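You operate a simulated robot arm through the tools that you are given. There is no shell and no other tool.

You are at the controls of a simulated robot arm. One attempt, no reset.

Task
Seal the last side of the square glass unit, then vent the dispenser and switch it off.
Fine: TURN to the bare side, hold SEAL for the whole side; vent till the gauge reads 0 and shut the vent again.

Only the result counts: the job must be done as asked and must still hold three seconds after the hand-in. Knocking over, shifting, dropping, spilling or breaking anything else fails it. Lids that push on must go on centred and level and be pressed home; caps that screw on are set level and turned clockwise until they are tight.

Robot
A 7-joint arm with a two-finger gripper, fixed in place. Base frame: the origin is on the floor under the middle of its stand, x ahead of it, y to its left, z up; the work surface is at about z = 850. Lengths are in mm, angles in degrees, forces in N, time in s.
With the tool pointing down near the work surface it reaches from about 320 to 800 mm from the base axis. Its first joint turns from -166.0 to 166.0 degrees. Payload 2.45 kg.
The TCP is the grasp point between the finger pads, 27 mm short of the fingertips. In the tool frame z runs along the fingers and y along their closing line. The gripper opens to 80 mm; its body begins 54 mm behind the TCP.
Orientation is that of the tool frame in the base frame, as a unit quaternion [x, y, z, w]. With the fingers straight down and closing along the base's y, the tool's x points along the base's -x, its y along +y and its z along -z.

Tools
- The arm moves only by the tool nudge_tool. Its argument "rows" is a list of rows, each a list of 7 numbers: the shift along the tool's x, y, z in mm, then the turn, a rotation vector about the tool's x, y, z in degrees, then the gripper command, from -1 (fully open) to 1 (shut), values between in proportion. In form: [[dx, dy, dz, wx, wy, wz, grip], ...]. A call has 1 to 20 rows; each row shifts and turns the commanded pose from where the row before left it, along the tool's axes as they then stand. Rows are played at 5 a second. More than 50 mm and 8.6 degrees between two rows, or a gripper value outside its range, and nothing of the call is played. Where a pose cannot be reached the arm comes as near as it can. A force on the tool above 40 N (or 10 N above the force at the start of the call, whichever is more), or a blocked arm, ends the call early, and 0.2 s more pass. The fingers move at their own pace (about 153 mm/s each) and stop on an object; they squeeze with about 43 N. The grip force told is the motor's: it shows also when the fingers shut on nothing. Time passes only in rows, and 0.2 s behind the last, so rows that do not move let the fingers close. It gives the time, the measured TCP pose, the force on the tool (base axes), the opening and the grip force at its end, in the units of the frame above (readings bear some noise), with the torque about the TCP (base axes, N m) and any sound that the robot's microphone picked up.
- Cameras (640 x 400 px; columns grow to the right, rows downward): "scene" is fixed at [50.9, -500.2, 1473]; the picture's right is [0.77, -0.64, 0.00], its down [-0.24, -0.29, -0.93] and it looks along [0.59, 0.71, -0.38] (base axes); focal length 344 px, centre (320, 200). "wrist" rides on the gripper at [63, 12, -79] in the tool frame; the picture's right is [-0.19, 0.98, 0.00], its down [-0.72, -0.14, -0.68] and it looks along [-0.67, -0.13, 0.73] (tool axes); focal length 226 px, centre (320, 200). There is no depth. A picture from a camera that has moved, and an enlarged one, comes with that camera's place and axes in the base frame and with its lens.
- capture(camera): a new picture of that camera. It takes no simulated time.
- move_column(by): moves the trunk up (or, below 0, down) by that many mm; the arm rides with it, the base frame stays. It gives what a move gives, with no picture.
- enlarge(camera, box): a new picture of the part [left, top, right, bottom] of that camera's present view, enlarged. It takes no simulated time.
- job_done(): hands the job in; it is judged then, once.

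Nothing tells you positions but the pictures and the camera data. Unless the task says otherwise, let go and move clear before handing in.

The tools are called after "Call:" by a JSON object that holds its "name" and its "arguments". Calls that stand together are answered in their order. nudge_tool: Moves the arm, as the interface text tells. Its arguments: {"type":"object","properties":{"rows":{"type":"array","items":{"type":"array","items":{"type":"number"}}}},"required":["rows"]} The other tools are called the same way: move_column (by) moves the trunk up or down; capture (camera) takes a picture; enlarge (camera, box) takes an enlarged picture of a part of a camera's view; job_done () hands the job in.

At the start:

```text
t: 0.0
ee_pos: [572.5, 146.8, 1231.6]
tool_rot: [0.0, 1.0, 0.0, 0.0]
contact_force: [-0.2, 0.3, -0.1]
torque: [-0.01, -0.04, -0.01]
grip_width: 80.2
gripper_force: 0.1
trunk travel left (down, up): [-250.0, 290.0]
```

scene: 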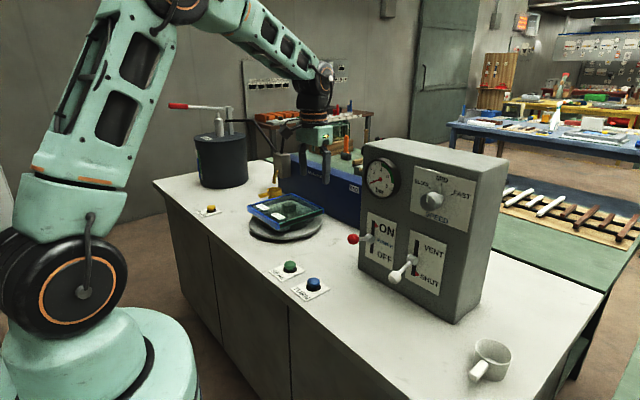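
wrist: 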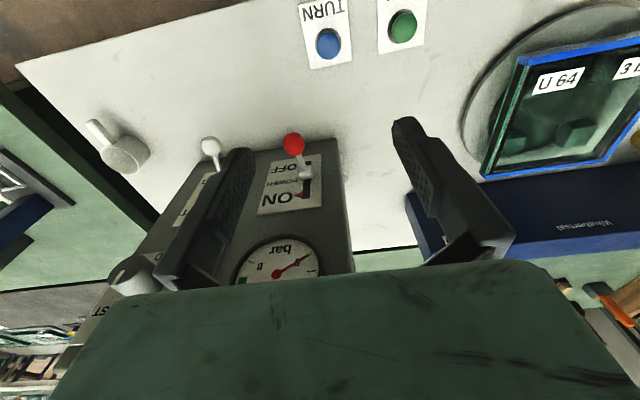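

I see a bench with a turntable holding the square glass unit, a TURN (blue) and another (green, likely SEAL) button, a yellow button farther off, and a control cabinet with gauge, ON/OFF lever, VENT/SHUT lever and a speed knob. I'll take closer looks first.

Call:
{"name": "enlarge", "arguments": {"camera": "scene", "box": [340, 130, 520, 330]}}

Call:
{"name": "enlarge", "arguments": {"camera": "scene", "box": [160, 90, 370, 310]}}

Call:
{"name": "enlarge", "arguments": {"camera": "wrist", "box": [60, 0, 360, 300]}}

Call:
{"name": "enlarge", "arguments": {"camera": "wrist", "box": [360, 0, 640, 300]}}

```text
2.00 times, centred on (430, 230) of scene
camera zoom: at [50.9, -500.2, 1473.0], right [0.77, -0.64, 0.0], down [-0.24, -0.29, -0.93], along [0.59, 0.71, -0.38], focal length 689 px, centre (100, 140)
```

zoom: 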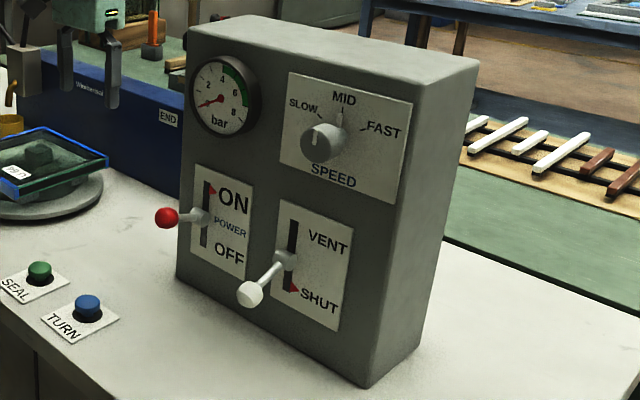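

```text
1.82 times, centred on (265, 200) of scene
camera zoom: at [50.9, -500.2, 1473.0], right [0.77, -0.64, 0.0], down [-0.24, -0.29, -0.93], along [0.59, 0.71, -0.38], focal length 626 px, centre (420, 200)
```

zoom: 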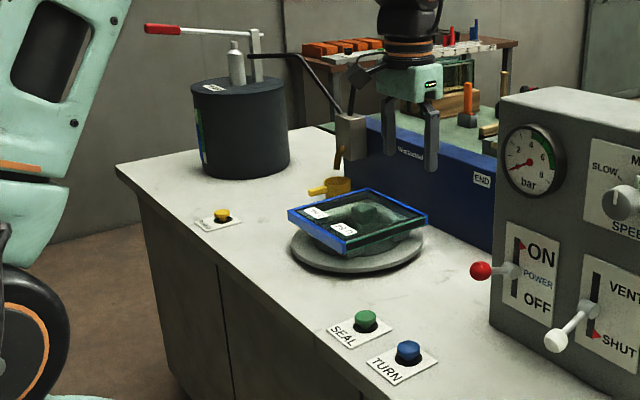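

```text
1.33 times, centred on (210, 150) of wrist
camera zoom: at [509.2, 160.4, 1310.6], right [0.19, 0.98, 0.0], down [0.72, -0.14, 0.68], along [0.67, -0.13, -0.73], focal length 301 px, centre (467, 267)
```

zoom: 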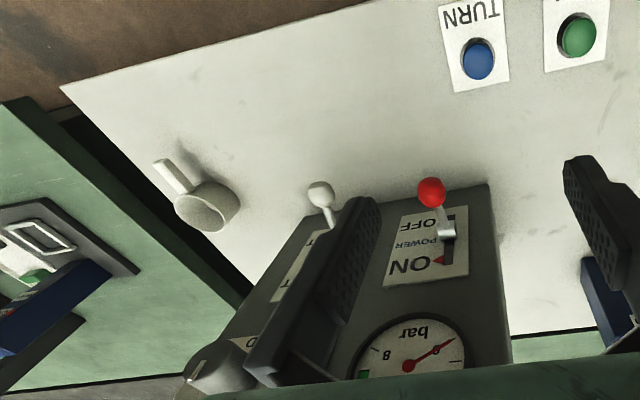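

```text
1.33 times, centred on (500, 150) of wrist
camera zoom: at [509.2, 160.4, 1310.6], right [0.19, 0.98, 0.0], down [0.72, -0.14, 0.68], along [0.67, -0.13, -0.73], focal length 301 px, centre (80, 267)
```

zoom: 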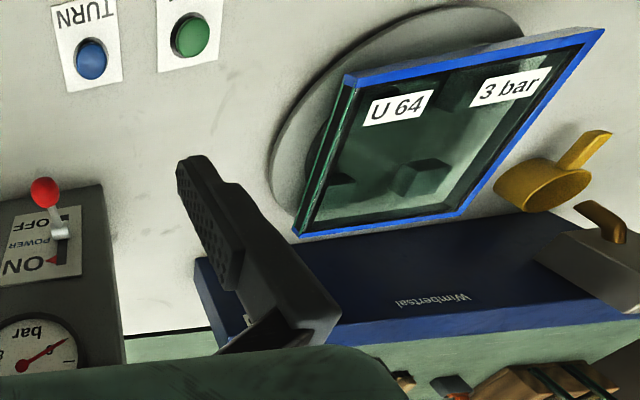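

The glass has labels "U 64" and "3 bar", with three blue sealed sides and one bare side; there is also a yellow button and a hand pump by the pot. I'll zoom in more on the gauge, knob, levers and labels.

Call:
{"name": "enlarge", "arguments": {"camera": "scene", "box": [355, 145, 415, 205]}}

Call:
{"name": "enlarge", "arguments": {"camera": "scene", "box": [405, 160, 485, 230]}}

Call:
{"name": "enlarge", "arguments": {"camera": "scene", "box": [185, 190, 235, 230]}}

Call:
{"name": "enlarge", "arguments": {"camera": "scene", "box": [235, 130, 375, 250]}}

Call:
{"name": "enlarge", "arguments": {"camera": "wrist", "box": [220, 130, 360, 290]}}

Call:
{"name": "enlarge", "arguments": {"camera": "scene", "box": [160, 90, 260, 190]}}

Call:
{"name": "enlarge", "arguments": {"camera": "scene", "box": [340, 205, 450, 300]}}

```text
6.67 times, centred on (385, 175) of scene
camera zoom: at [50.9, -500.2, 1473.0], right [0.77, -0.64, 0.0], down [-0.24, -0.29, -0.93], along [0.59, 0.71, -0.38], focal length 2296 px, centre (-113, 367)
```

zoom: 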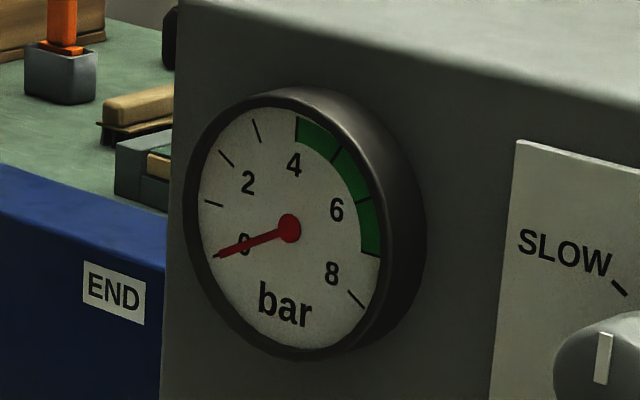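

```text
5.71 times, centred on (445, 195) of scene
camera zoom: at [50.9, -500.2, 1473.0], right [0.77, -0.64, 0.0], down [-0.24, -0.29, -0.93], along [0.59, 0.71, -0.38], focal length 1968 px, centre (-394, 229)
```

zoom: 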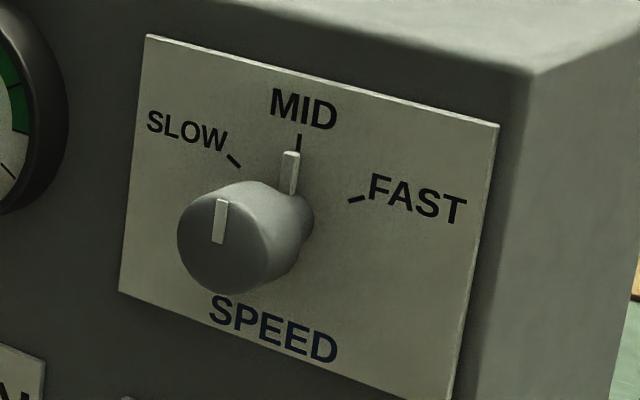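

```text
10.00 times, centred on (210, 210) of scene
camera zoom: at [50.9, -500.2, 1473.0], right [0.77, -0.64, 0.0], down [-0.24, -0.29, -0.93], along [0.59, 0.71, -0.38], focal length 3444 px, centre (1420, 100)
```

zoom: 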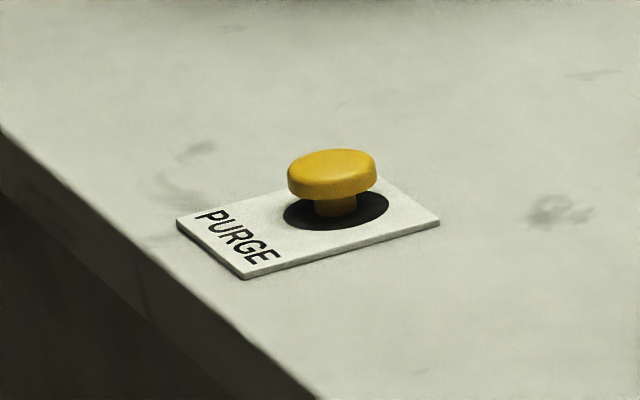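

```text
3.33 times, centred on (305, 190) of scene
camera zoom: at [50.9, -500.2, 1473.0], right [0.77, -0.64, 0.0], down [-0.24, -0.29, -0.93], along [0.59, 0.71, -0.38], focal length 1148 px, centre (370, 233)
```

zoom: 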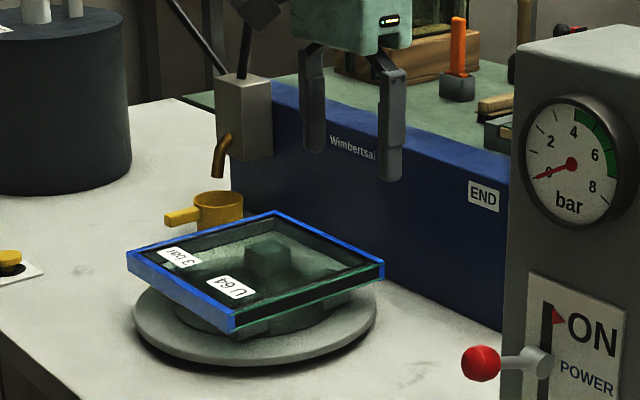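

```text
2.50 times, centred on (290, 210) of wrist
camera zoom: at [509.2, 160.4, 1310.6], right [0.19, 0.98, 0.0], down [0.72, -0.14, 0.68], along [0.67, -0.13, -0.73], focal length 565 px, centre (395, 175)
```

zoom: 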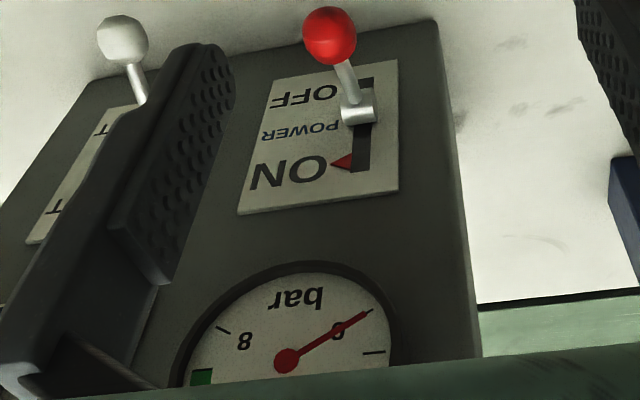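

```text
4.00 times, centred on (210, 140) of scene
camera zoom: at [50.9, -500.2, 1473.0], right [0.77, -0.64, 0.0], down [-0.24, -0.29, -0.93], along [0.59, 0.71, -0.38], focal length 1378 px, centre (760, 440)
```

zoom: 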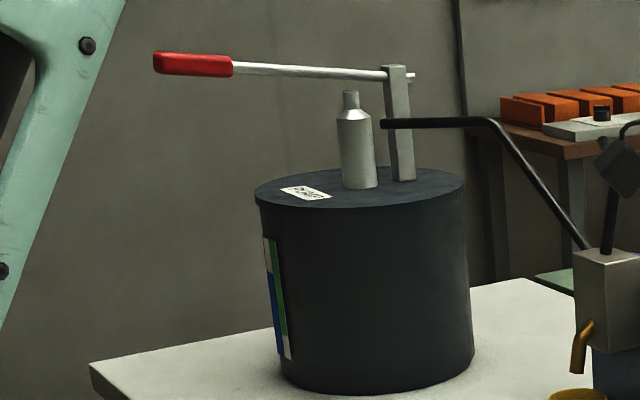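

```text
4.21 times, centred on (395, 252) of scene
camera zoom: at [50.9, -500.2, 1473.0], right [0.77, -0.64, 0.0], down [-0.24, -0.29, -0.93], along [0.59, 0.71, -0.38], focal length 1450 px, centre (4, -21)
```

zoom: 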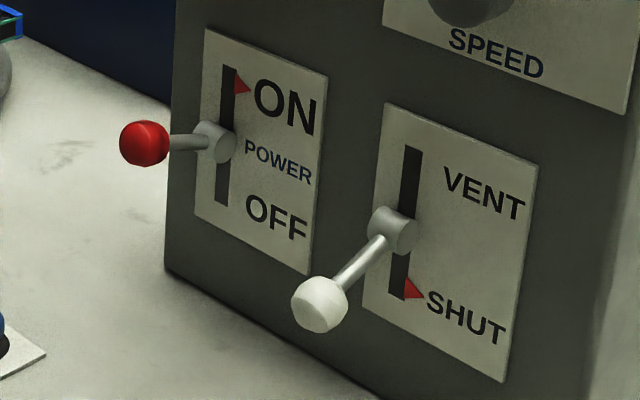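

The gauge stands at 0 with power ON and vent SHUT, so pressure must probably be pumped up with the red-handled hand pump. I'll read the labels on drum and glass more closely.

Call:
{"name": "enlarge", "arguments": {"camera": "scene", "box": [220, 125, 250, 150]}}

Call:
{"name": "enlarge", "arguments": {"camera": "scene", "box": [215, 140, 245, 185]}}

Call:
{"name": "enlarge", "arguments": {"camera": "scene", "box": [240, 185, 340, 250]}}

Call:
{"name": "enlarge", "arguments": {"camera": "wrist", "box": [500, 40, 640, 140]}}

Call:
{"name": "enlarge", "arguments": {"camera": "scene", "box": [460, 320, 540, 400]}}

```text
16.00 times, centred on (235, 138) of scene
camera zoom: at [50.9, -500.2, 1473.0], right [0.77, -0.64, 0.0], down [-0.24, -0.29, -0.93], along [0.59, 0.71, -0.38], focal length 5510 px, centre (1680, 1200)
```

zoom: 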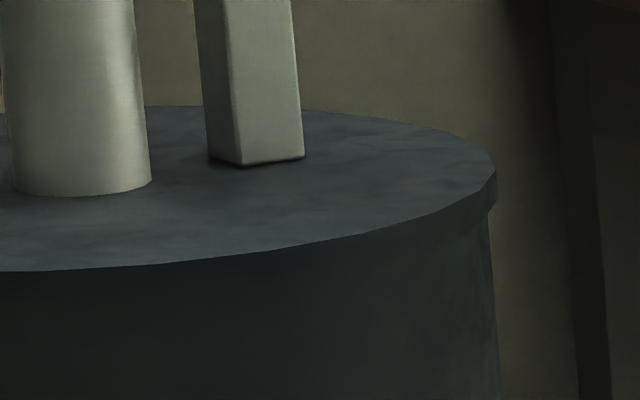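

```text
8.89 times, centred on (230, 162) of scene
camera zoom: at [50.9, -500.2, 1473.0], right [0.77, -0.64, 0.0], down [-0.24, -0.29, -0.93], along [0.59, 0.71, -0.38], focal length 3061 px, centre (1120, 533)
```

zoom: 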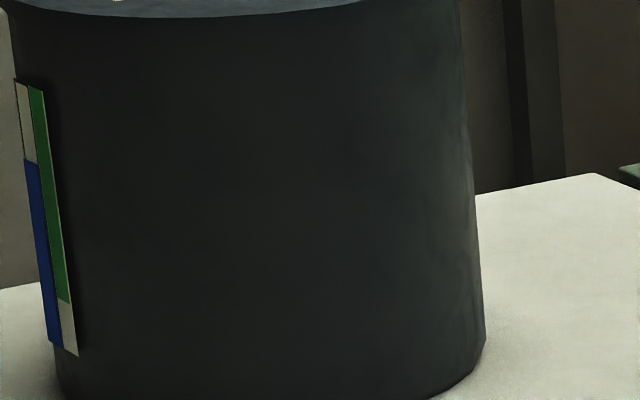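

```text
6.15 times, centred on (290, 218) of scene
camera zoom: at [50.9, -500.2, 1473.0], right [0.77, -0.64, 0.0], down [-0.24, -0.29, -0.93], along [0.59, 0.71, -0.38], focal length 2119 px, centre (505, 92)
```

zoom: 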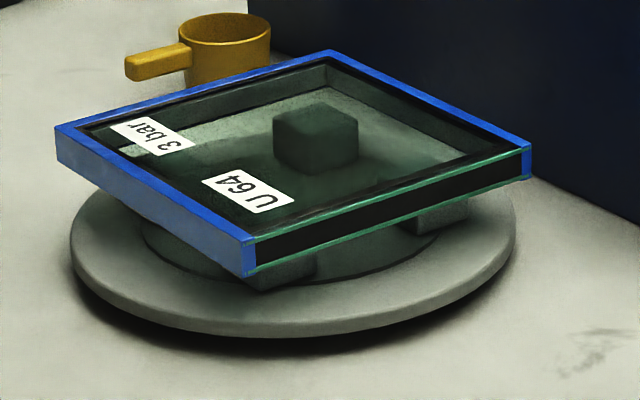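

```text
4.00 times, centred on (570, 90) of wrist
camera zoom: at [509.2, 160.4, 1310.6], right [0.19, 0.98, 0.0], down [0.72, -0.14, 0.68], along [0.67, -0.13, -0.73], focal length 904 px, centre (-680, 640)
```

zoom: 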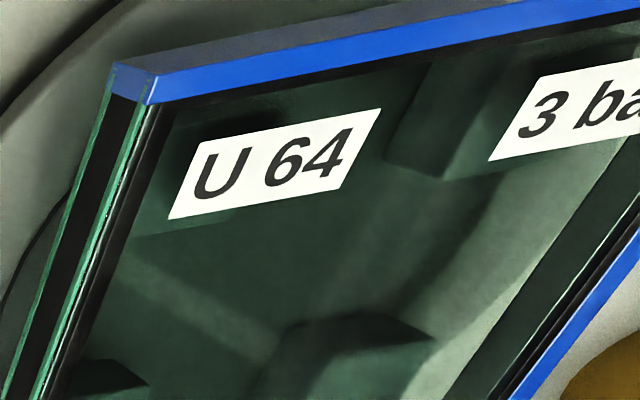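

```text
5.00 times, centred on (500, 360) of scene
camera zoom: at [50.9, -500.2, 1473.0], right [0.77, -0.64, 0.0], down [-0.24, -0.29, -0.93], along [0.59, 0.71, -0.38], focal length 1722 px, centre (-580, -600)
```

zoom: 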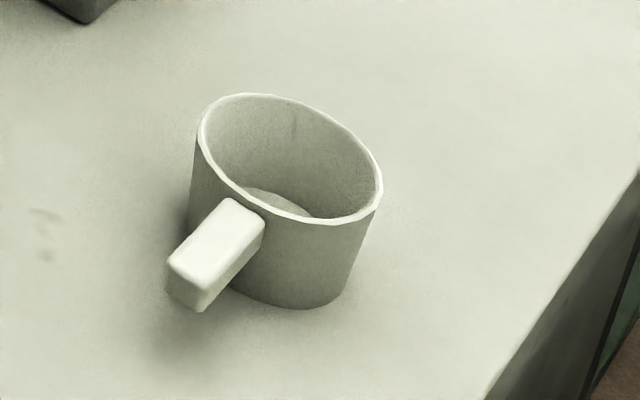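

Pump, drum and PURGE button lie at y ≈ 860–1220, beyond reach, so the gauge probably answers to something else. I'll swing the wrist camera toward the drum to read its chart label, and see whether the gauge changes as time passes.

Call:
{"name": "nudge_tool", "arguments": {"rows": [[0, 0, 0, 0, 0, -8, 0], [0, 0, 0, 0, 0, -8, 0], [0, 0, 0, 0, 0, -8, 0], [0, 0, 0, 0, 0, -8, 0], [0, 0, 0, 0, 0, -8, 0], [0, 0, 0, 0, 0, -8, 0], [0, 0, 0, 0, 0, -8, 0], [0, 0, 0, 0, 0, -8, 0], [0, 0, 0, 0, 0, -6, 0], [0, 0, 0, 0, -8, 0, 0], [0, 0, 0, 0, -8, 0, 0], [0, 0, 0, 0, -8, 0, 0], [0, 0, 0, 0, -6, 0, 0]]}}

Call:
{"name": "capture", "arguments": {"camera": "wrist"}}

Call:
{"name": "enlarge", "arguments": {"camera": "scene", "box": [355, 145, 415, 205]}}

```text
t: 2.8
ee_pos: [573.0, 145.7, 1231.5]
tool_rot: [-0.554, 0.791, 0.15, 0.213]
contact_force: [-0.2, 0.3, -0.3]
torque: [0.0, 0.0, 0.01]
grip_width: 40.0
gripper_force: 0.1
trunk travel left (down, up): [-250.0, 290.0]
```

```text
taken
camera wrist: at [528.2, 62.2, 1268.1], right [-0.86, 0.49, 0.1], down [0.23, 0.21, 0.95], along [0.45, 0.84, -0.3], focal length 226 px, centre (320, 200)
```

wrist: 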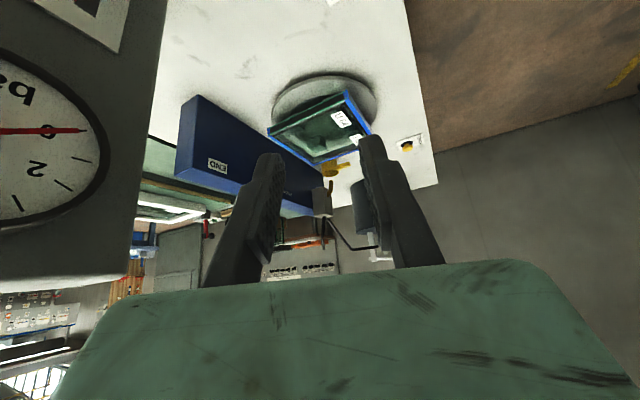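

```text
6.67 times, centred on (385, 175) of scene
camera zoom: at [50.9, -500.2, 1473.0], right [0.77, -0.64, 0.0], down [-0.24, -0.29, -0.93], along [0.59, 0.71, -0.38], focal length 2296 px, centre (-113, 367)
```

zoom: 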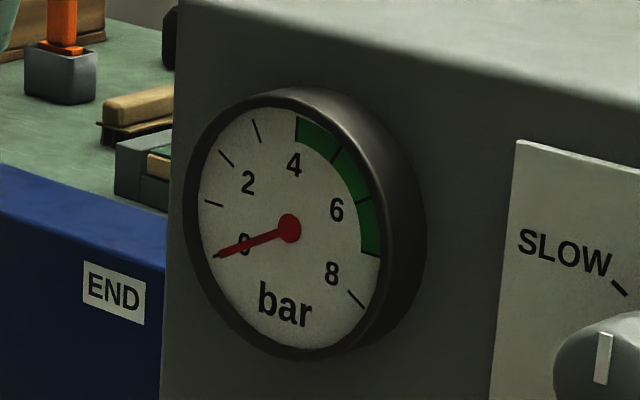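

The gauge still reads 0 after time has passed. I'll move the hand over toward the drum (staying high) to read the chart on its robot-facing side.

Call:
{"name": "nudge_tool", "arguments": {"rows": [[-30, 32.5, 17.5, 0, 0, 0, 0], [-30, 32.5, 17.5, 0, 0, 0, 0], [-30, 32.5, 17.5, 0, 0, 0, 0], [-30, 32.5, 17.5, 0, 0, 0, 0], [-30, 32.5, 17.5, 0, 0, 0, 0], [-30, 32.5, 17.5, 0, 0, 0, 0], [-30, 32.5, 17.5, 0, 0, 0, 0], [-30, 32.5, 17.5, 0, 0, 0, 0]]}}

Call:
{"name": "capture", "arguments": {"camera": "wrist"}}

Call:
{"name": "enlarge", "arguments": {"camera": "wrist", "box": [240, 0, 560, 200]}}

```text
t: 4.6
ee_pos: [421.5, 499.4, 1231.1]
tool_rot: [-0.554, 0.792, 0.148, 0.211]
contact_force: [0.2, 0.2, -0.1]
torque: [0.02, 0.02, -0.01]
grip_width: 40.0
gripper_force: 0.0
trunk travel left (down, up): [-250.0, 290.0]
```

```text
taken
camera wrist: at [377.5, 414.8, 1268.0], right [-0.86, 0.49, 0.1], down [0.23, 0.22, 0.95], along [0.45, 0.84, -0.3], focal length 226 px, centre (320, 200)
```

wrist: 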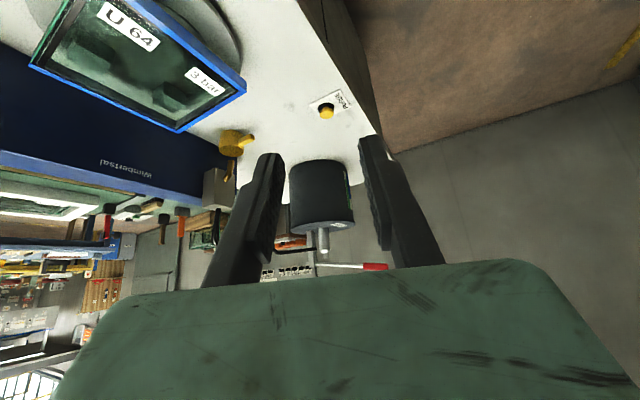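

```text
2.00 times, centred on (400, 100) of wrist
camera zoom: at [377.5, 414.8, 1268.0], right [-0.86, 0.49, 0.1], down [0.23, 0.22, 0.95], along [0.45, 0.84, -0.3], focal length 452 px, centre (160, 400)
```

zoom: 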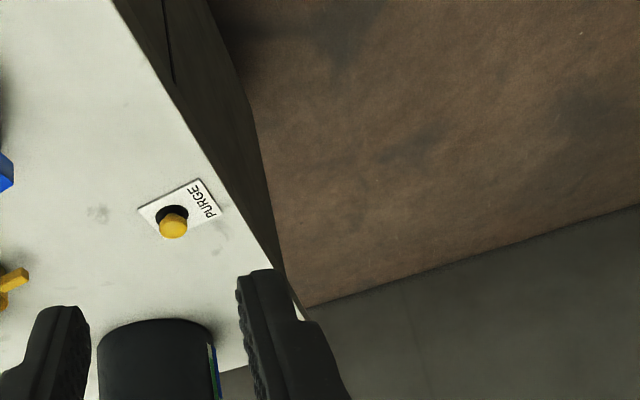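

The chart faces −x, so I need to look from farther to the robot's left side. I'll move the hand there, staying high above everything.

Call:
{"name": "nudge_tool", "arguments": {"rows": [[-2.4, 44.4, -1.1, 0, 0, 0, 0], [-2.4, 44.4, -1.1, 0, 0, 0, 0], [-2.4, 44.4, -1.1, 0, 0, 0, 0], [-2.4, 44.4, -1.1, 0, 0, 0, 0], [-2.4, 44.4, -1.1, 0, 0, 0, 0], [-2.4, 44.4, -1.1, 0, 0, 0, 0], [-2.4, 44.4, -1.1, 0, 0, 0, 0], [-2.4, 44.4, -1.1, 0, 0, 0, 0], [-2.4, 44.4, -1.1, 0, 0, 0, 0], [0, 0, 0, 2.14, 0, 3.68, 0], [0, 0, 0, 2.14, 0, 3.68, 0], [0, 0, 0, 2.14, 0, 3.68, 0], [0, 0, 0, 2.14, 0, 3.68, 0]]}}

Call:
{"name": "capture", "arguments": {"camera": "wrist"}}

```text
t: 7.2
ee_pos: [154.2, 635.4, 1236.5]
tool_rot: [-0.409, 0.878, 0.101, 0.228]
contact_force: [-0.7, -0.2, -1.2]
torque: [-0.03, -0.01, -0.01]
grip_width: 39.9
gripper_force: 0.1
trunk travel left (down, up): [-250.0, 290.0]
stopped in row 12: the arm was blocked; the commanded pose is now the measured one
```

```text
taken
camera wrist: at [82.7, 573.7, 1275.2], right [-0.64, 0.76, 0.08], down [0.29, 0.14, 0.95], along [0.71, 0.63, -0.32], focal length 226 px, centre (320, 200)
```

wrist: 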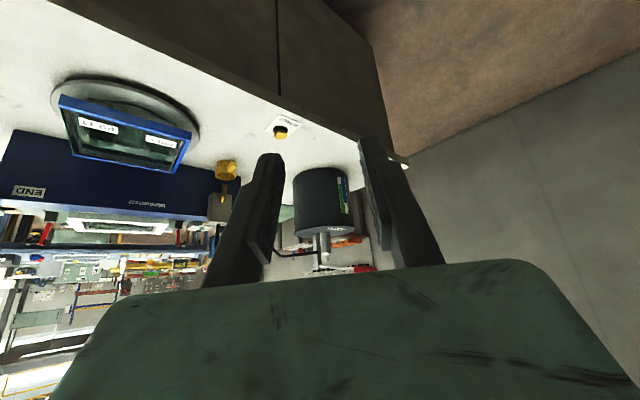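

Call:
{"name": "enlarge", "arguments": {"camera": "wrist", "box": [325, 165, 365, 215]}}

Call:
{"name": "enlarge", "arguments": {"camera": "wrist", "box": [320, 220, 365, 248]}}

Call:
{"name": "capture", "arguments": {"camera": "scene"}}

```text
8.00 times, centred on (345, 190) of wrist
camera zoom: at [82.7, 573.7, 1275.2], right [-0.64, 0.76, 0.08], down [0.29, 0.14, 0.95], along [0.71, 0.63, -0.32], focal length 1808 px, centre (120, 280)
```

zoom: 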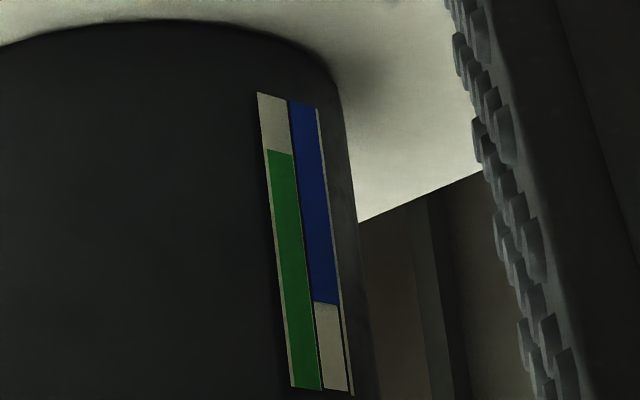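

```text
14.22 times, centred on (342, 234) of wrist
camera zoom: at [82.7, 573.7, 1275.2], right [-0.64, 0.76, 0.08], down [0.29, 0.14, 0.95], along [0.71, 0.63, -0.32], focal length 3215 px, centre (0, -284)
```

zoom: 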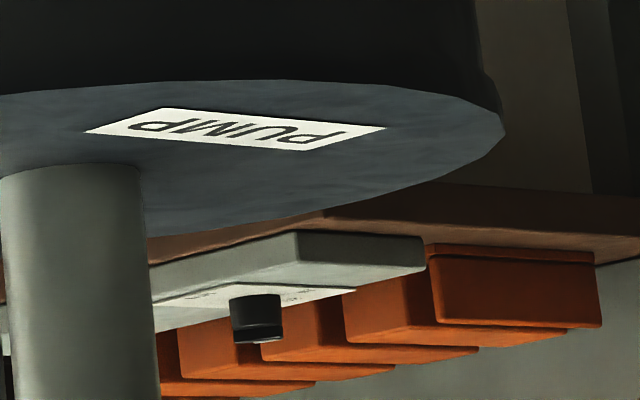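

```text
taken
```

scene: 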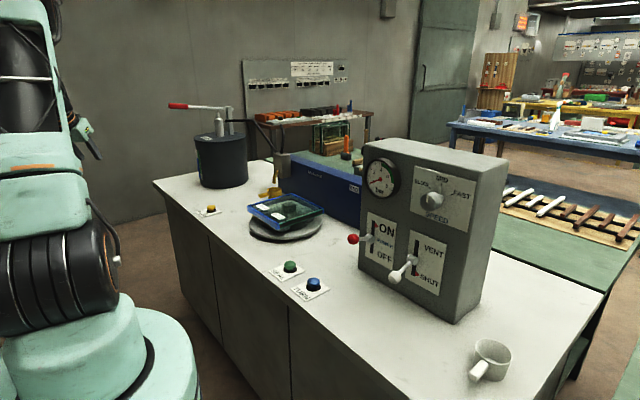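

The drum is labelled PUMP and the stripes are just a coloured label. There's some signage on the back wall and on a far bench; I'll check whether it carries instructions.

Call:
{"name": "enlarge", "arguments": {"camera": "scene", "box": [240, 55, 350, 120]}}

Call:
{"name": "enlarge", "arguments": {"camera": "scene", "box": [225, 90, 385, 200]}}

Call:
{"name": "enlarge", "arguments": {"camera": "wrist", "box": [0, 60, 240, 220]}}

Call:
{"name": "enlarge", "arguments": {"camera": "wrist", "box": [200, 130, 380, 280]}}

```text
5.82 times, centred on (295, 88) of scene
camera zoom: at [50.9, -500.2, 1473.0], right [0.77, -0.64, 0.0], down [-0.24, -0.29, -0.93], along [0.59, 0.71, -0.38], focal length 2004 px, centre (466, 854)
```

zoom: 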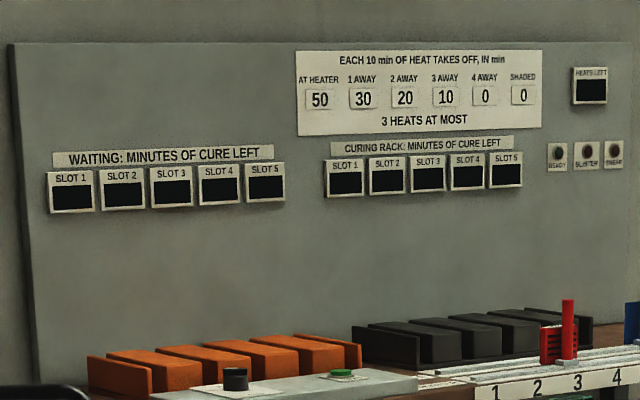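

```text
3.64 times, centred on (305, 145) of scene
camera zoom: at [50.9, -500.2, 1473.0], right [0.77, -0.64, 0.0], down [-0.24, -0.29, -0.93], along [0.59, 0.71, -0.38], focal length 1252 px, centre (374, 400)
```

zoom: 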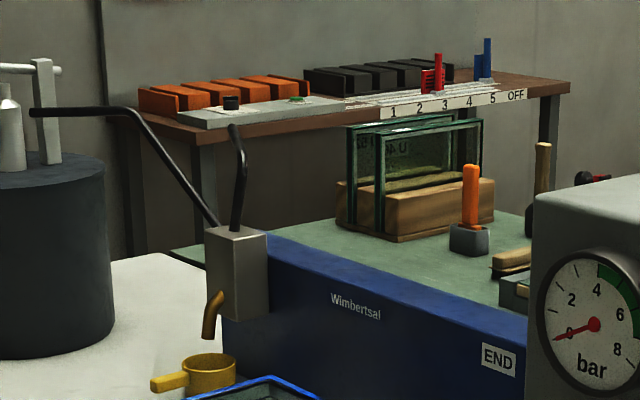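

```text
2.50 times, centred on (120, 140) of wrist
camera zoom: at [82.7, 573.7, 1275.2], right [-0.64, 0.76, 0.08], down [0.29, 0.14, 0.95], along [0.71, 0.63, -0.32], focal length 565 px, centre (820, 350)
```

zoom: 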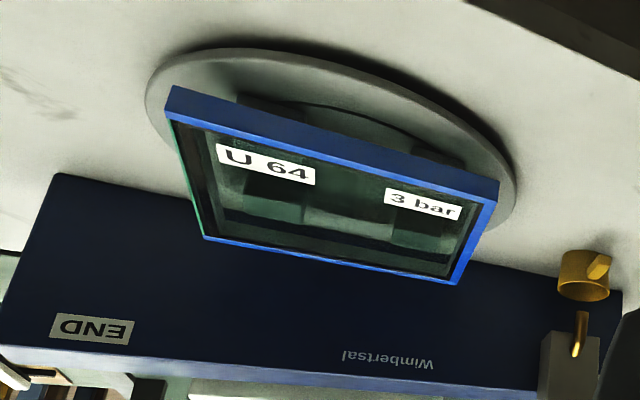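

```text
2.67 times, centred on (290, 205) of wrist
camera zoom: at [82.7, 573.7, 1275.2], right [-0.64, 0.76, 0.08], down [0.29, 0.14, 0.95], along [0.71, 0.63, -0.32], focal length 603 px, centre (400, 187)
```

zoom: 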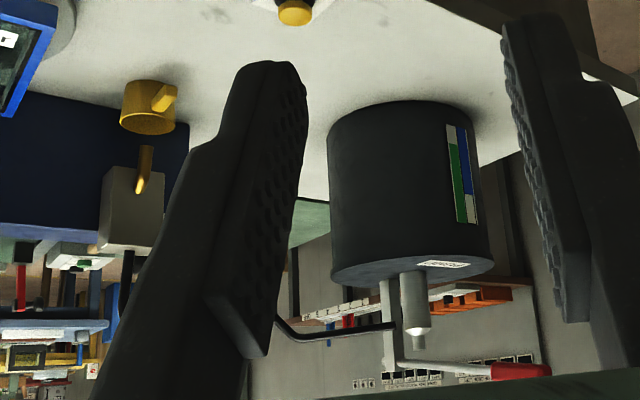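

Those wall signs belong to another job; the nozzle stands at the far (+y) end of a rail with END at the near (−y) end, and the unit's bare side faces −y now. I'll return tool-down over the buttons to locate them exactly.

Call:
{"name": "nudge_tool", "arguments": {"rows": [[0, -44.6, 0.5, 0, 0, 0, 0], [0, -44.6, 0.5, 0, 0, 0, 0], [0, -44.6, 0.5, 0, 0, 0, 0], [0, -44.6, 0.5, 0, 0, 0, 0], [0, -44.6, 0.5, 0, 0, 0, 0], [0, -44.6, 0.5, 0, 0, 0, 0], [0, -44.6, 0.5, 0, 0, 0, 0], [0, 0, 0, 1.51, 3.4, 6.11, 0.5], [0, 0, 0, 1.51, 3.4, 6.11, 1], [0, 0, 0, 1.51, 3.4, 6.11, 1], [0, 0, 0, 1.51, 3.4, 6.11, 1], [0, 0, 0, 1.51, 3.4, 6.11, 1], [0, 0, 0, 1.51, 3.4, 6.11, 1], [0, 0, 0, 1.51, 3.4, 6.11, 1], [0, 0, 0, 1.51, 3.4, 6.11, 1]]}}

```text
t: 10.4
ee_pos: [389.9, 438.6, 1241.9]
tool_rot: [-0.003, 1.0, 0.003, 0.002]
contact_force: [0.0, -0.7, 0.4]
torque: [-0.01, -0.01, 0.02]
grip_width: 0.2
gripper_force: 29.8
trunk travel left (down, up): [-250.0, 290.0]
```

The tool is pointing straight down again with fingers shut. Now I'll go over the buttons.

Call:
{"name": "nudge_tool", "arguments": {"rows": [[-18, -37, 17, 0, 0, 0, 1], [-18, -37, 17, 0, 0, 0, 1], [-18, -37, 17, 0, 0, 0, 1], [-18, -37, 17, 0, 0, 0, 1], [-18, -37, 17, 0, 0, 0, 1], [-18, -37, 17, 0, 0, 0, 1], [0, 0, 0, 0, 0, 0, 1]]}}

Call:
{"name": "capture", "arguments": {"camera": "wrist"}}

Call:
{"name": "capture", "arguments": {"camera": "scene"}}

```text
t: 12.0
ee_pos: [498.0, 217.3, 1137.3]
tool_rot: [-0.003, 1.0, 0.003, 0.002]
contact_force: [0.7, 0.0, 0.0]
torque: [0.0, -0.01, 0.01]
grip_width: 0.0
gripper_force: 29.8
trunk travel left (down, up): [-250.0, 290.0]
```

```text
taken
camera wrist: at [433.8, 229.7, 1215.7], right [0.19, 0.98, 0.01], down [0.72, -0.14, 0.68], along [0.67, -0.12, -0.73], focal length 226 px, centre (320, 200)
```

wrist: 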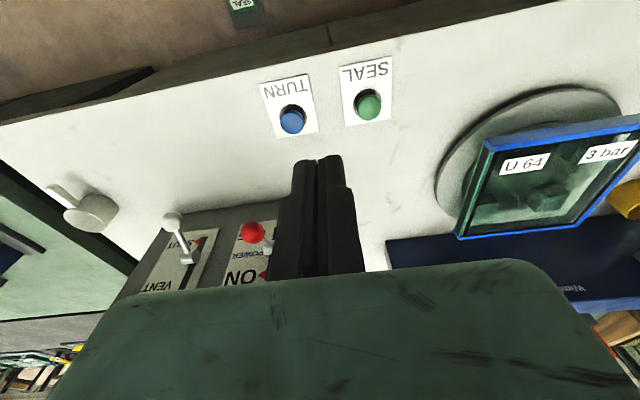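

```text
taken
```

scene: 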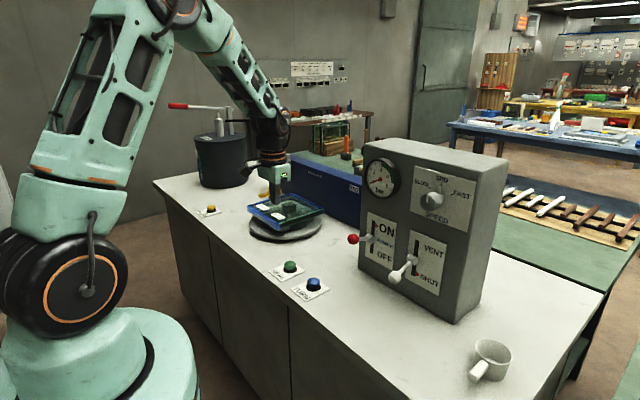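

There's a small labelled object on the floor at the top of the wrist picture; I'll zoom on that, on the buttons and on the levers.

Call:
{"name": "enlarge", "arguments": {"camera": "wrist", "box": [215, 0, 275, 36]}}

Call:
{"name": "enlarge", "arguments": {"camera": "wrist", "box": [250, 45, 410, 145]}}

Call:
{"name": "enlarge", "arguments": {"camera": "wrist", "box": [110, 190, 300, 300]}}

Call:
{"name": "enlarge", "arguments": {"camera": "wrist", "box": [420, 70, 640, 250]}}

```text
10.67 times, centred on (245, 18) of wrist
camera zoom: at [433.8, 229.7, 1215.7], right [0.19, 0.98, 0.01], down [0.72, -0.14, 0.68], along [0.67, -0.12, -0.73], focal length 2411 px, centre (1120, 2141)
```

zoom: 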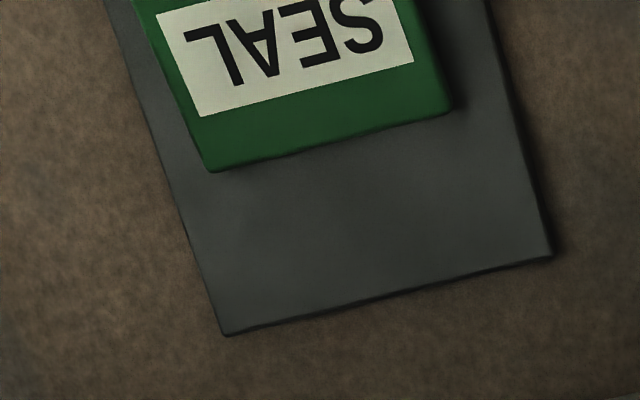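

```text
4.00 times, centred on (330, 95) of wrist
camera zoom: at [433.8, 229.7, 1215.7], right [0.19, 0.98, 0.01], down [0.72, -0.14, 0.68], along [0.67, -0.12, -0.73], focal length 904 px, centre (280, 620)
```

zoom: 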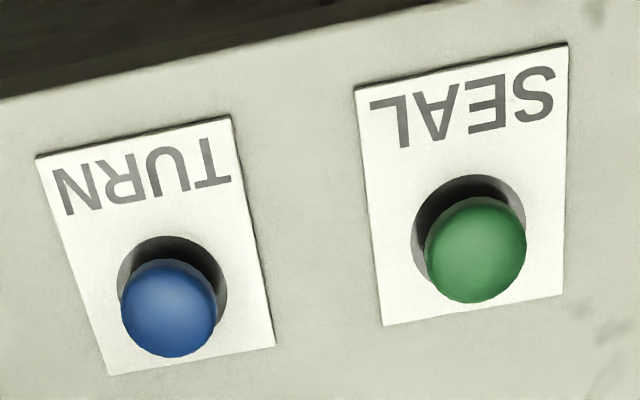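

```text
3.37 times, centred on (205, 245) of wrist
camera zoom: at [433.8, 229.7, 1215.7], right [0.19, 0.98, 0.01], down [0.72, -0.14, 0.68], along [0.67, -0.12, -0.73], focal length 762 px, centre (707, 48)
```

zoom: 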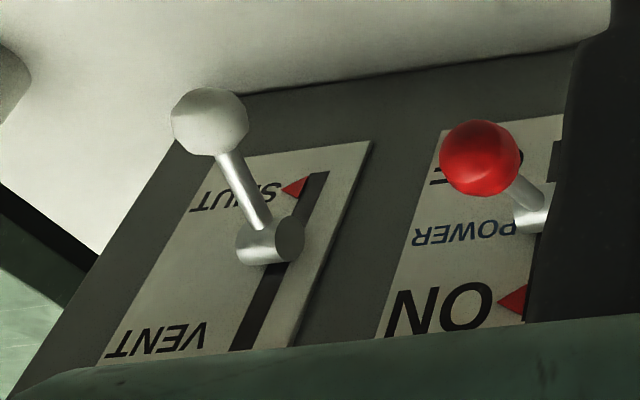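

```text
2.22 times, centred on (530, 160) of wrist
camera zoom: at [433.8, 229.7, 1215.7], right [0.19, 0.98, 0.01], down [0.72, -0.14, 0.68], along [0.67, -0.12, -0.73], focal length 502 px, centre (-147, 289)
```

zoom: 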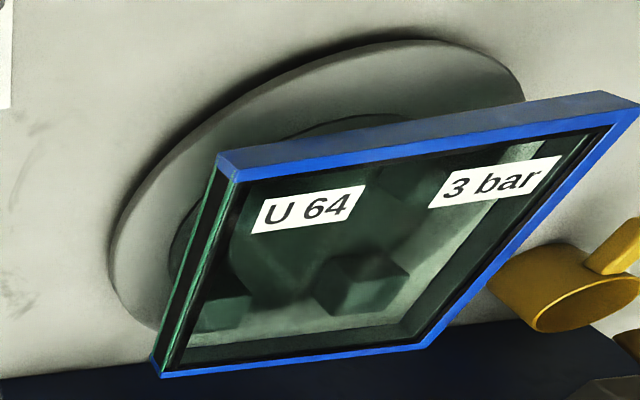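

The floor pedal is a second SEAL control out of reach; the bench buttons are at about TURN (577,159) and SEAL (576,280), tops near z ≈ 870. I'll hover over TURN first.

Call:
{"name": "nudge_tool", "arguments": {"rows": [[-15.8, -11.6, 37, 0, 0, 0, 1], [-15.8, -11.6, 37, 0, 0, 0, 1], [-15.8, -11.6, 37, 0, 0, 0, 1], [-15.8, -11.6, 37, 0, 0, 0, 1], [-15.8, -11.6, 37, 0, 0, 0, 1], [0, 0, 0, 0, 0, 0, 1]]}}

Call:
{"name": "capture", "arguments": {"camera": "wrist"}}

Call:
{"name": "enlarge", "arguments": {"camera": "scene", "box": [240, 190, 400, 310]}}

```text
t: 13.4
ee_pos: [578.4, 162.1, 951.3]
tool_rot: [-0.004, 1.0, 0.004, 0.001]
contact_force: [-0.4, -0.8, -0.5]
torque: [-0.03, 0.02, 0.0]
grip_width: 0.3
gripper_force: 29.5
trunk travel left (down, up): [-250.0, 290.0]
```

```text
taken
camera wrist: at [514.5, 173.9, 1030.4], right [0.19, 0.98, 0.01], down [0.72, -0.14, 0.68], along [0.67, -0.12, -0.73], focal length 226 px, centre (320, 200)
```

wrist: 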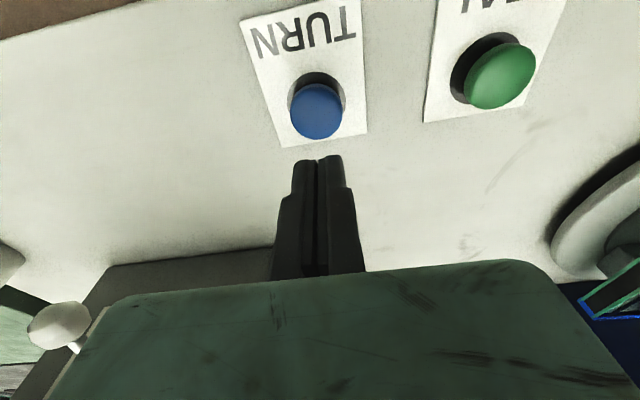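

```text
3.33 times, centred on (320, 250) of scene
camera zoom: at [50.9, -500.2, 1473.0], right [0.77, -0.64, 0.0], down [-0.24, -0.29, -0.93], along [0.59, 0.71, -0.38], focal length 1148 px, centre (320, 33)
```

zoom: 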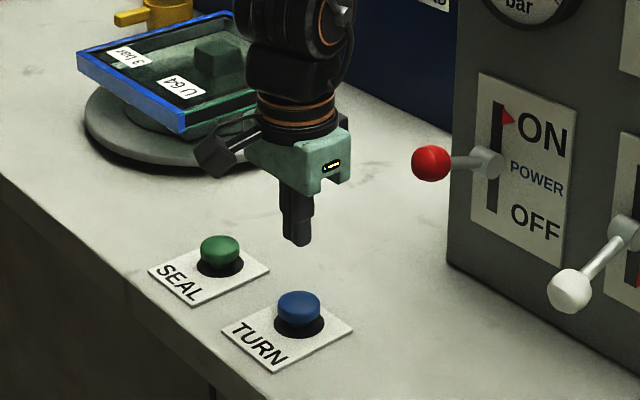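

The fingertips are aligned over TURN. I'll descend and press in small steps, watching the force.

Call:
{"name": "nudge_tool", "arguments": {"rows": [[0, 0, 25, 0, 0, 0, 1], [0, 0, 20, 0, 0, 0, 1], [0, 0, 3, 0, 0, 0, 1], [0, 0, 3, 0, 0, 0, 1]]}}

Call:
{"name": "enlarge", "arguments": {"camera": "scene", "box": [240, 190, 400, 310]}}

Call:
{"name": "enlarge", "arguments": {"camera": "scene", "box": [355, 145, 415, 205]}}

```text
t: 14.4
ee_pos: [579.8, 162.1, 901.4]
tool_rot: [-0.003, 1.0, 0.003, 0.001]
contact_force: [-0.6, -0.5, -0.4]
torque: [-0.05, 0.01, 0.01]
grip_width: 0.0
gripper_force: 29.6
trunk travel left (down, up): [-250.0, 290.0]
```

```text
3.33 times, centred on (320, 250) of scene
camera zoom: at [50.9, -500.2, 1473.0], right [0.77, -0.64, 0.0], down [-0.24, -0.29, -0.93], along [0.59, 0.71, -0.38], focal length 1148 px, centre (320, 33)
```

zoom: 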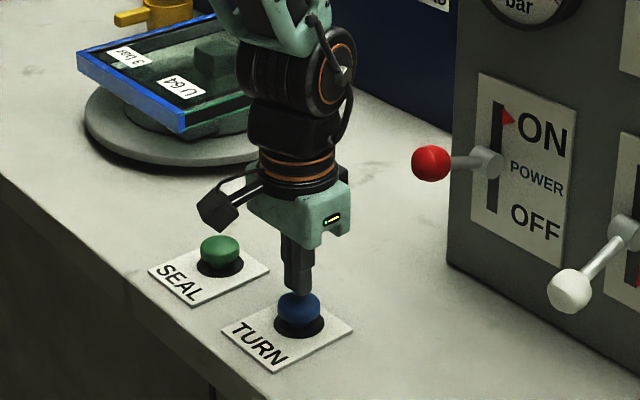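

```text
6.67 times, centred on (385, 175) of scene
camera zoom: at [50.9, -500.2, 1473.0], right [0.77, -0.64, 0.0], down [-0.24, -0.29, -0.93], along [0.59, 0.71, -0.38], focal length 2296 px, centre (-113, 367)
```

zoom: 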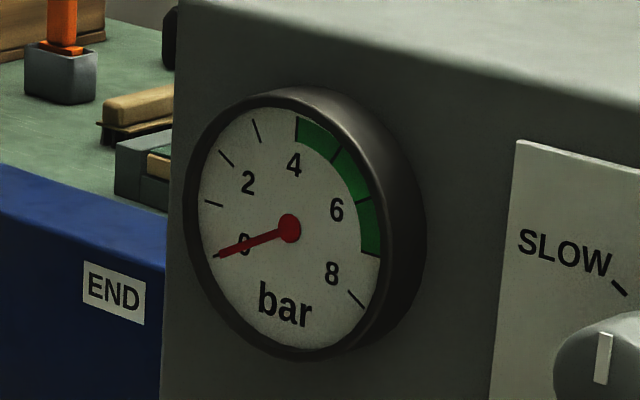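

The tip is just at the cap. I'll press further in small steps and lift right away.

Call:
{"name": "nudge_tool", "arguments": {"rows": [[0, 0, 2, 0, 0, 0, 1], [0, 0, 2, 0, 0, 0, 1], [0, 0, 2, 0, 0, 0, 1]]}}

Call:
{"name": "enlarge", "arguments": {"camera": "scene", "box": [240, 190, 400, 310]}}

```text
t: 15.2
ee_pos: [579.3, 161.9, 895.1]
tool_rot: [-0.003, 1.0, 0.004, 0.002]
contact_force: [-0.9, 0.5, 0.0]
torque: [-0.01, 0.03, -0.01]
grip_width: 0.0
gripper_force: 30.0
trunk travel left (down, up): [-250.0, 290.0]
```

```text
3.33 times, centred on (320, 250) of scene
camera zoom: at [50.9, -500.2, 1473.0], right [0.77, -0.64, 0.0], down [-0.24, -0.29, -0.93], along [0.59, 0.71, -0.38], focal length 1148 px, centre (320, 33)
```

zoom: 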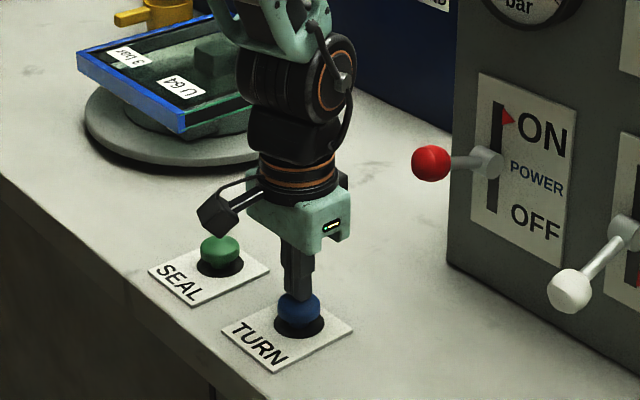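

Call:
{"name": "enlarge", "arguments": {"camera": "scene", "box": [295, 255, 335, 300]}}

Call:
{"name": "capture", "arguments": {"camera": "wrist"}}

```text
8.89 times, centred on (315, 278) of scene
camera zoom: at [50.9, -500.2, 1473.0], right [0.77, -0.64, 0.0], down [-0.24, -0.29, -0.93], along [0.59, 0.71, -0.38], focal length 3061 px, centre (364, -489)
```

zoom: 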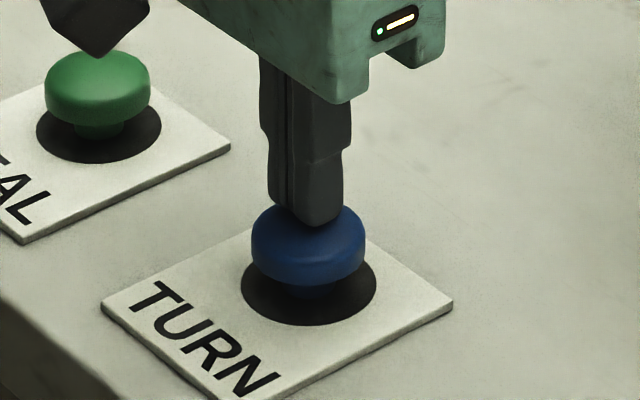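

```text
taken
camera wrist: at [515.5, 174.6, 974.5], right [0.19, 0.98, 0.01], down [0.72, -0.14, 0.68], along [0.67, -0.12, -0.73], focal length 226 px, centre (320, 200)
```

wrist: 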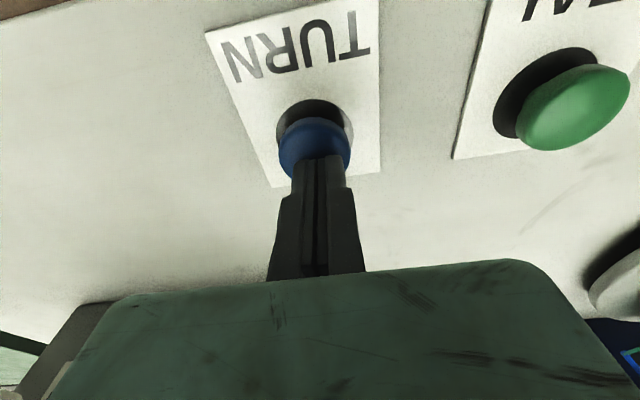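

The tip is right at the top of the mushroom cap. I continue down in small steps.

Call:
{"name": "nudge_tool", "arguments": {"rows": [[0, 0, 2, 0, 0, 0, 1], [0, 0, 2, 0, 0, 0, 1]]}}

Call:
{"name": "enlarge", "arguments": {"camera": "scene", "box": [240, 190, 400, 310]}}

```text
t: 15.8
ee_pos: [579.7, 162.8, 891.0]
tool_rot: [-0.003, 1.0, 0.003, 0.002]
contact_force: [0.1, 0.2, 0.0]
torque: [-0.02, 0.02, -0.02]
grip_width: 6.2
gripper_force: 29.7
trunk travel left (down, up): [-250.0, 290.0]
```

```text
3.33 times, centred on (320, 250) of scene
camera zoom: at [50.9, -500.2, 1473.0], right [0.77, -0.64, 0.0], down [-0.24, -0.29, -0.93], along [0.59, 0.71, -0.38], focal length 1148 px, centre (320, 33)
```

zoom: 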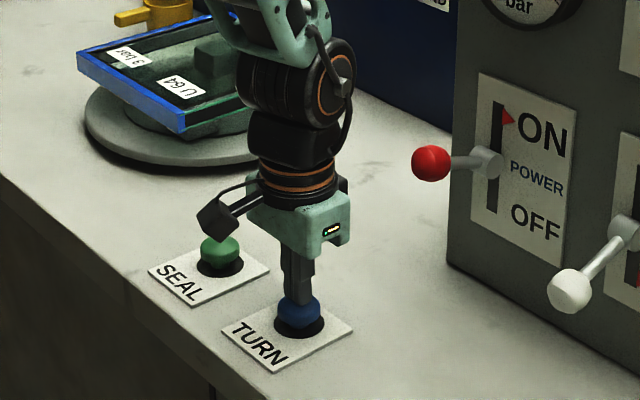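

The finger gap reads 6 mm, so the cap is spreading the tips. I'll look closely before going on.

Call:
{"name": "enlarge", "arguments": {"camera": "scene", "box": [295, 255, 335, 300]}}

Call:
{"name": "enlarge", "arguments": {"camera": "wrist", "box": [240, 80, 400, 200]}}

```text
8.89 times, centred on (315, 278) of scene
camera zoom: at [50.9, -500.2, 1473.0], right [0.77, -0.64, 0.0], down [-0.24, -0.29, -0.93], along [0.59, 0.71, -0.38], focal length 3061 px, centre (364, -489)
```

zoom: 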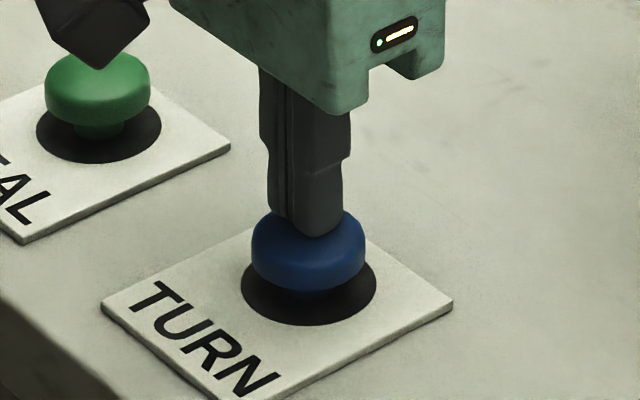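

```text
3.33 times, centred on (320, 140) of wrist
camera zoom: at [515.4, 174.6, 970.4], right [0.19, 0.98, 0.01], down [0.72, -0.14, 0.68], along [0.67, -0.12, -0.73], focal length 754 px, centre (320, 400)
```

zoom: 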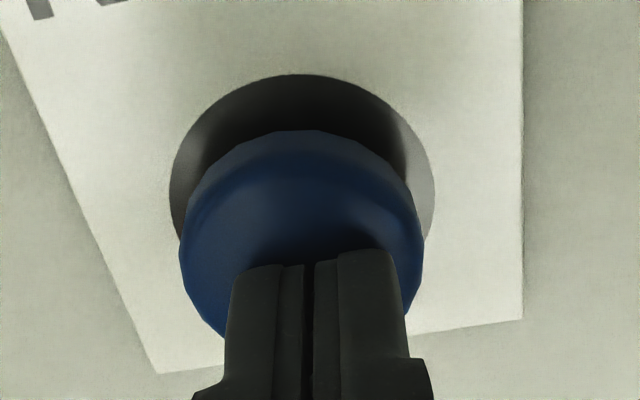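

Call:
{"name": "nudge_tool", "arguments": {"rows": [[0, 0, 0, 0, 0, 0, 1]]}}

```text
t: 16.2
ee_pos: [578.6, 162.1, 892.3]
tool_rot: [-0.003, 1.0, 0.003, 0.002]
contact_force: [-0.6, -0.2, 0.4]
torque: [-0.01, 0.0, 0.0]
grip_width: 5.9
gripper_force: 30.3
trunk travel left (down, up): [-250.0, 290.0]
```

Call:
{"name": "nudge_tool", "arguments": {"rows": [[0, 0, 2, 0, 0, 0, 1]]}}

Call:
{"name": "enlarge", "arguments": {"camera": "wrist", "box": [240, 80, 400, 200]}}

Call:
{"name": "enlarge", "arguments": {"camera": "scene", "box": [240, 150, 400, 300]}}

```text
t: 16.6
ee_pos: [580.1, 161.6, 889.9]
tool_rot: [-0.004, 1.0, 0.005, 0.001]
contact_force: [0.2, 0.5, 1.9]
torque: [-0.02, 0.01, 0.0]
grip_width: 6.0
gripper_force: 29.5
trunk travel left (down, up): [-250.0, 290.0]
```

```text
3.33 times, centred on (320, 140) of wrist
camera zoom: at [515.4, 174.6, 968.6], right [0.19, 0.98, 0.01], down [0.72, -0.14, 0.68], along [0.67, -0.12, -0.73], focal length 754 px, centre (320, 400)
```

zoom: 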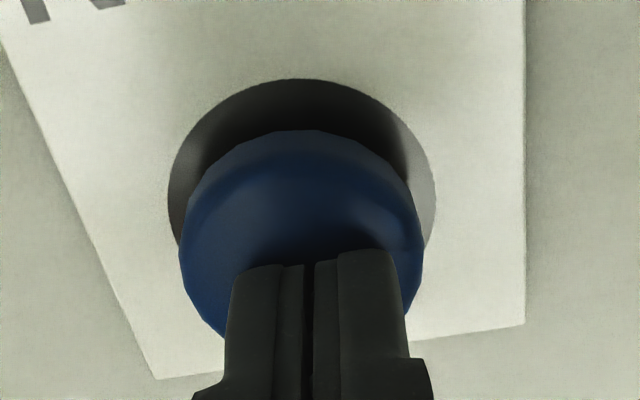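

```text
2.67 times, centred on (320, 225) of scene
camera zoom: at [50.9, -500.2, 1473.0], right [0.77, -0.64, 0.0], down [-0.24, -0.29, -0.93], along [0.59, 0.71, -0.38], focal length 918 px, centre (320, 133)
```

zoom: 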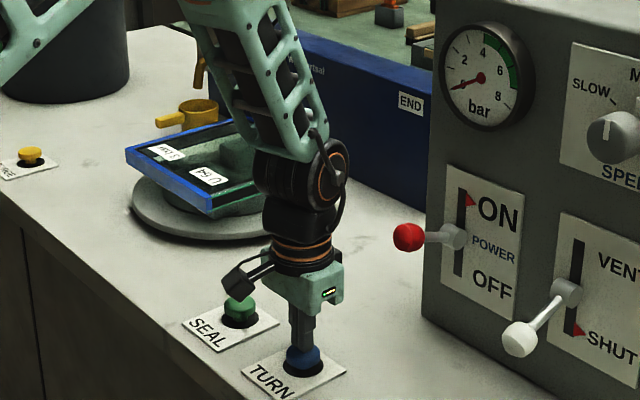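

Contact force is beginning (about 2 N). I press a little further.

Call:
{"name": "nudge_tool", "arguments": {"rows": [[0, 0, 1.5, 0, 0, 0, 1], [0, 0, 1.5, 0, 0, 0, 1]]}}

Call:
{"name": "enlarge", "arguments": {"camera": "scene", "box": [240, 150, 400, 300]}}

```text
t: 17.2
ee_pos: [579.5, 162.5, 885.2]
tool_rot: [-0.003, 1.0, 0.005, 0.003]
contact_force: [0.4, -0.8, 3.2]
torque: [-0.05, 0.01, 0.02]
grip_width: 5.9
gripper_force: 29.9
trunk travel left (down, up): [-250.0, 290.0]
heard: click
```

```text
2.67 times, centred on (320, 225) of scene
camera zoom: at [50.9, -500.2, 1473.0], right [0.77, -0.64, 0.0], down [-0.24, -0.29, -0.93], along [0.59, 0.71, -0.38], focal length 918 px, centre (320, 133)
```

zoom: 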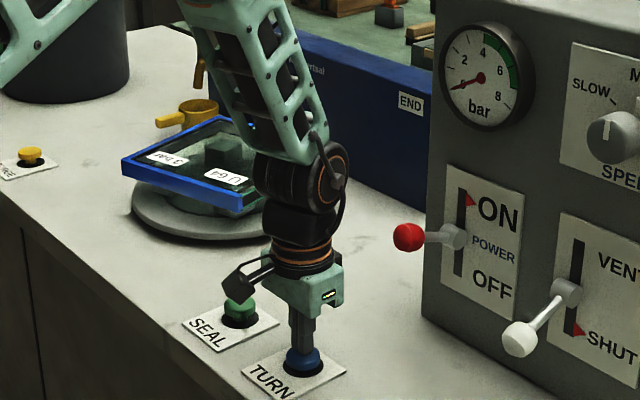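

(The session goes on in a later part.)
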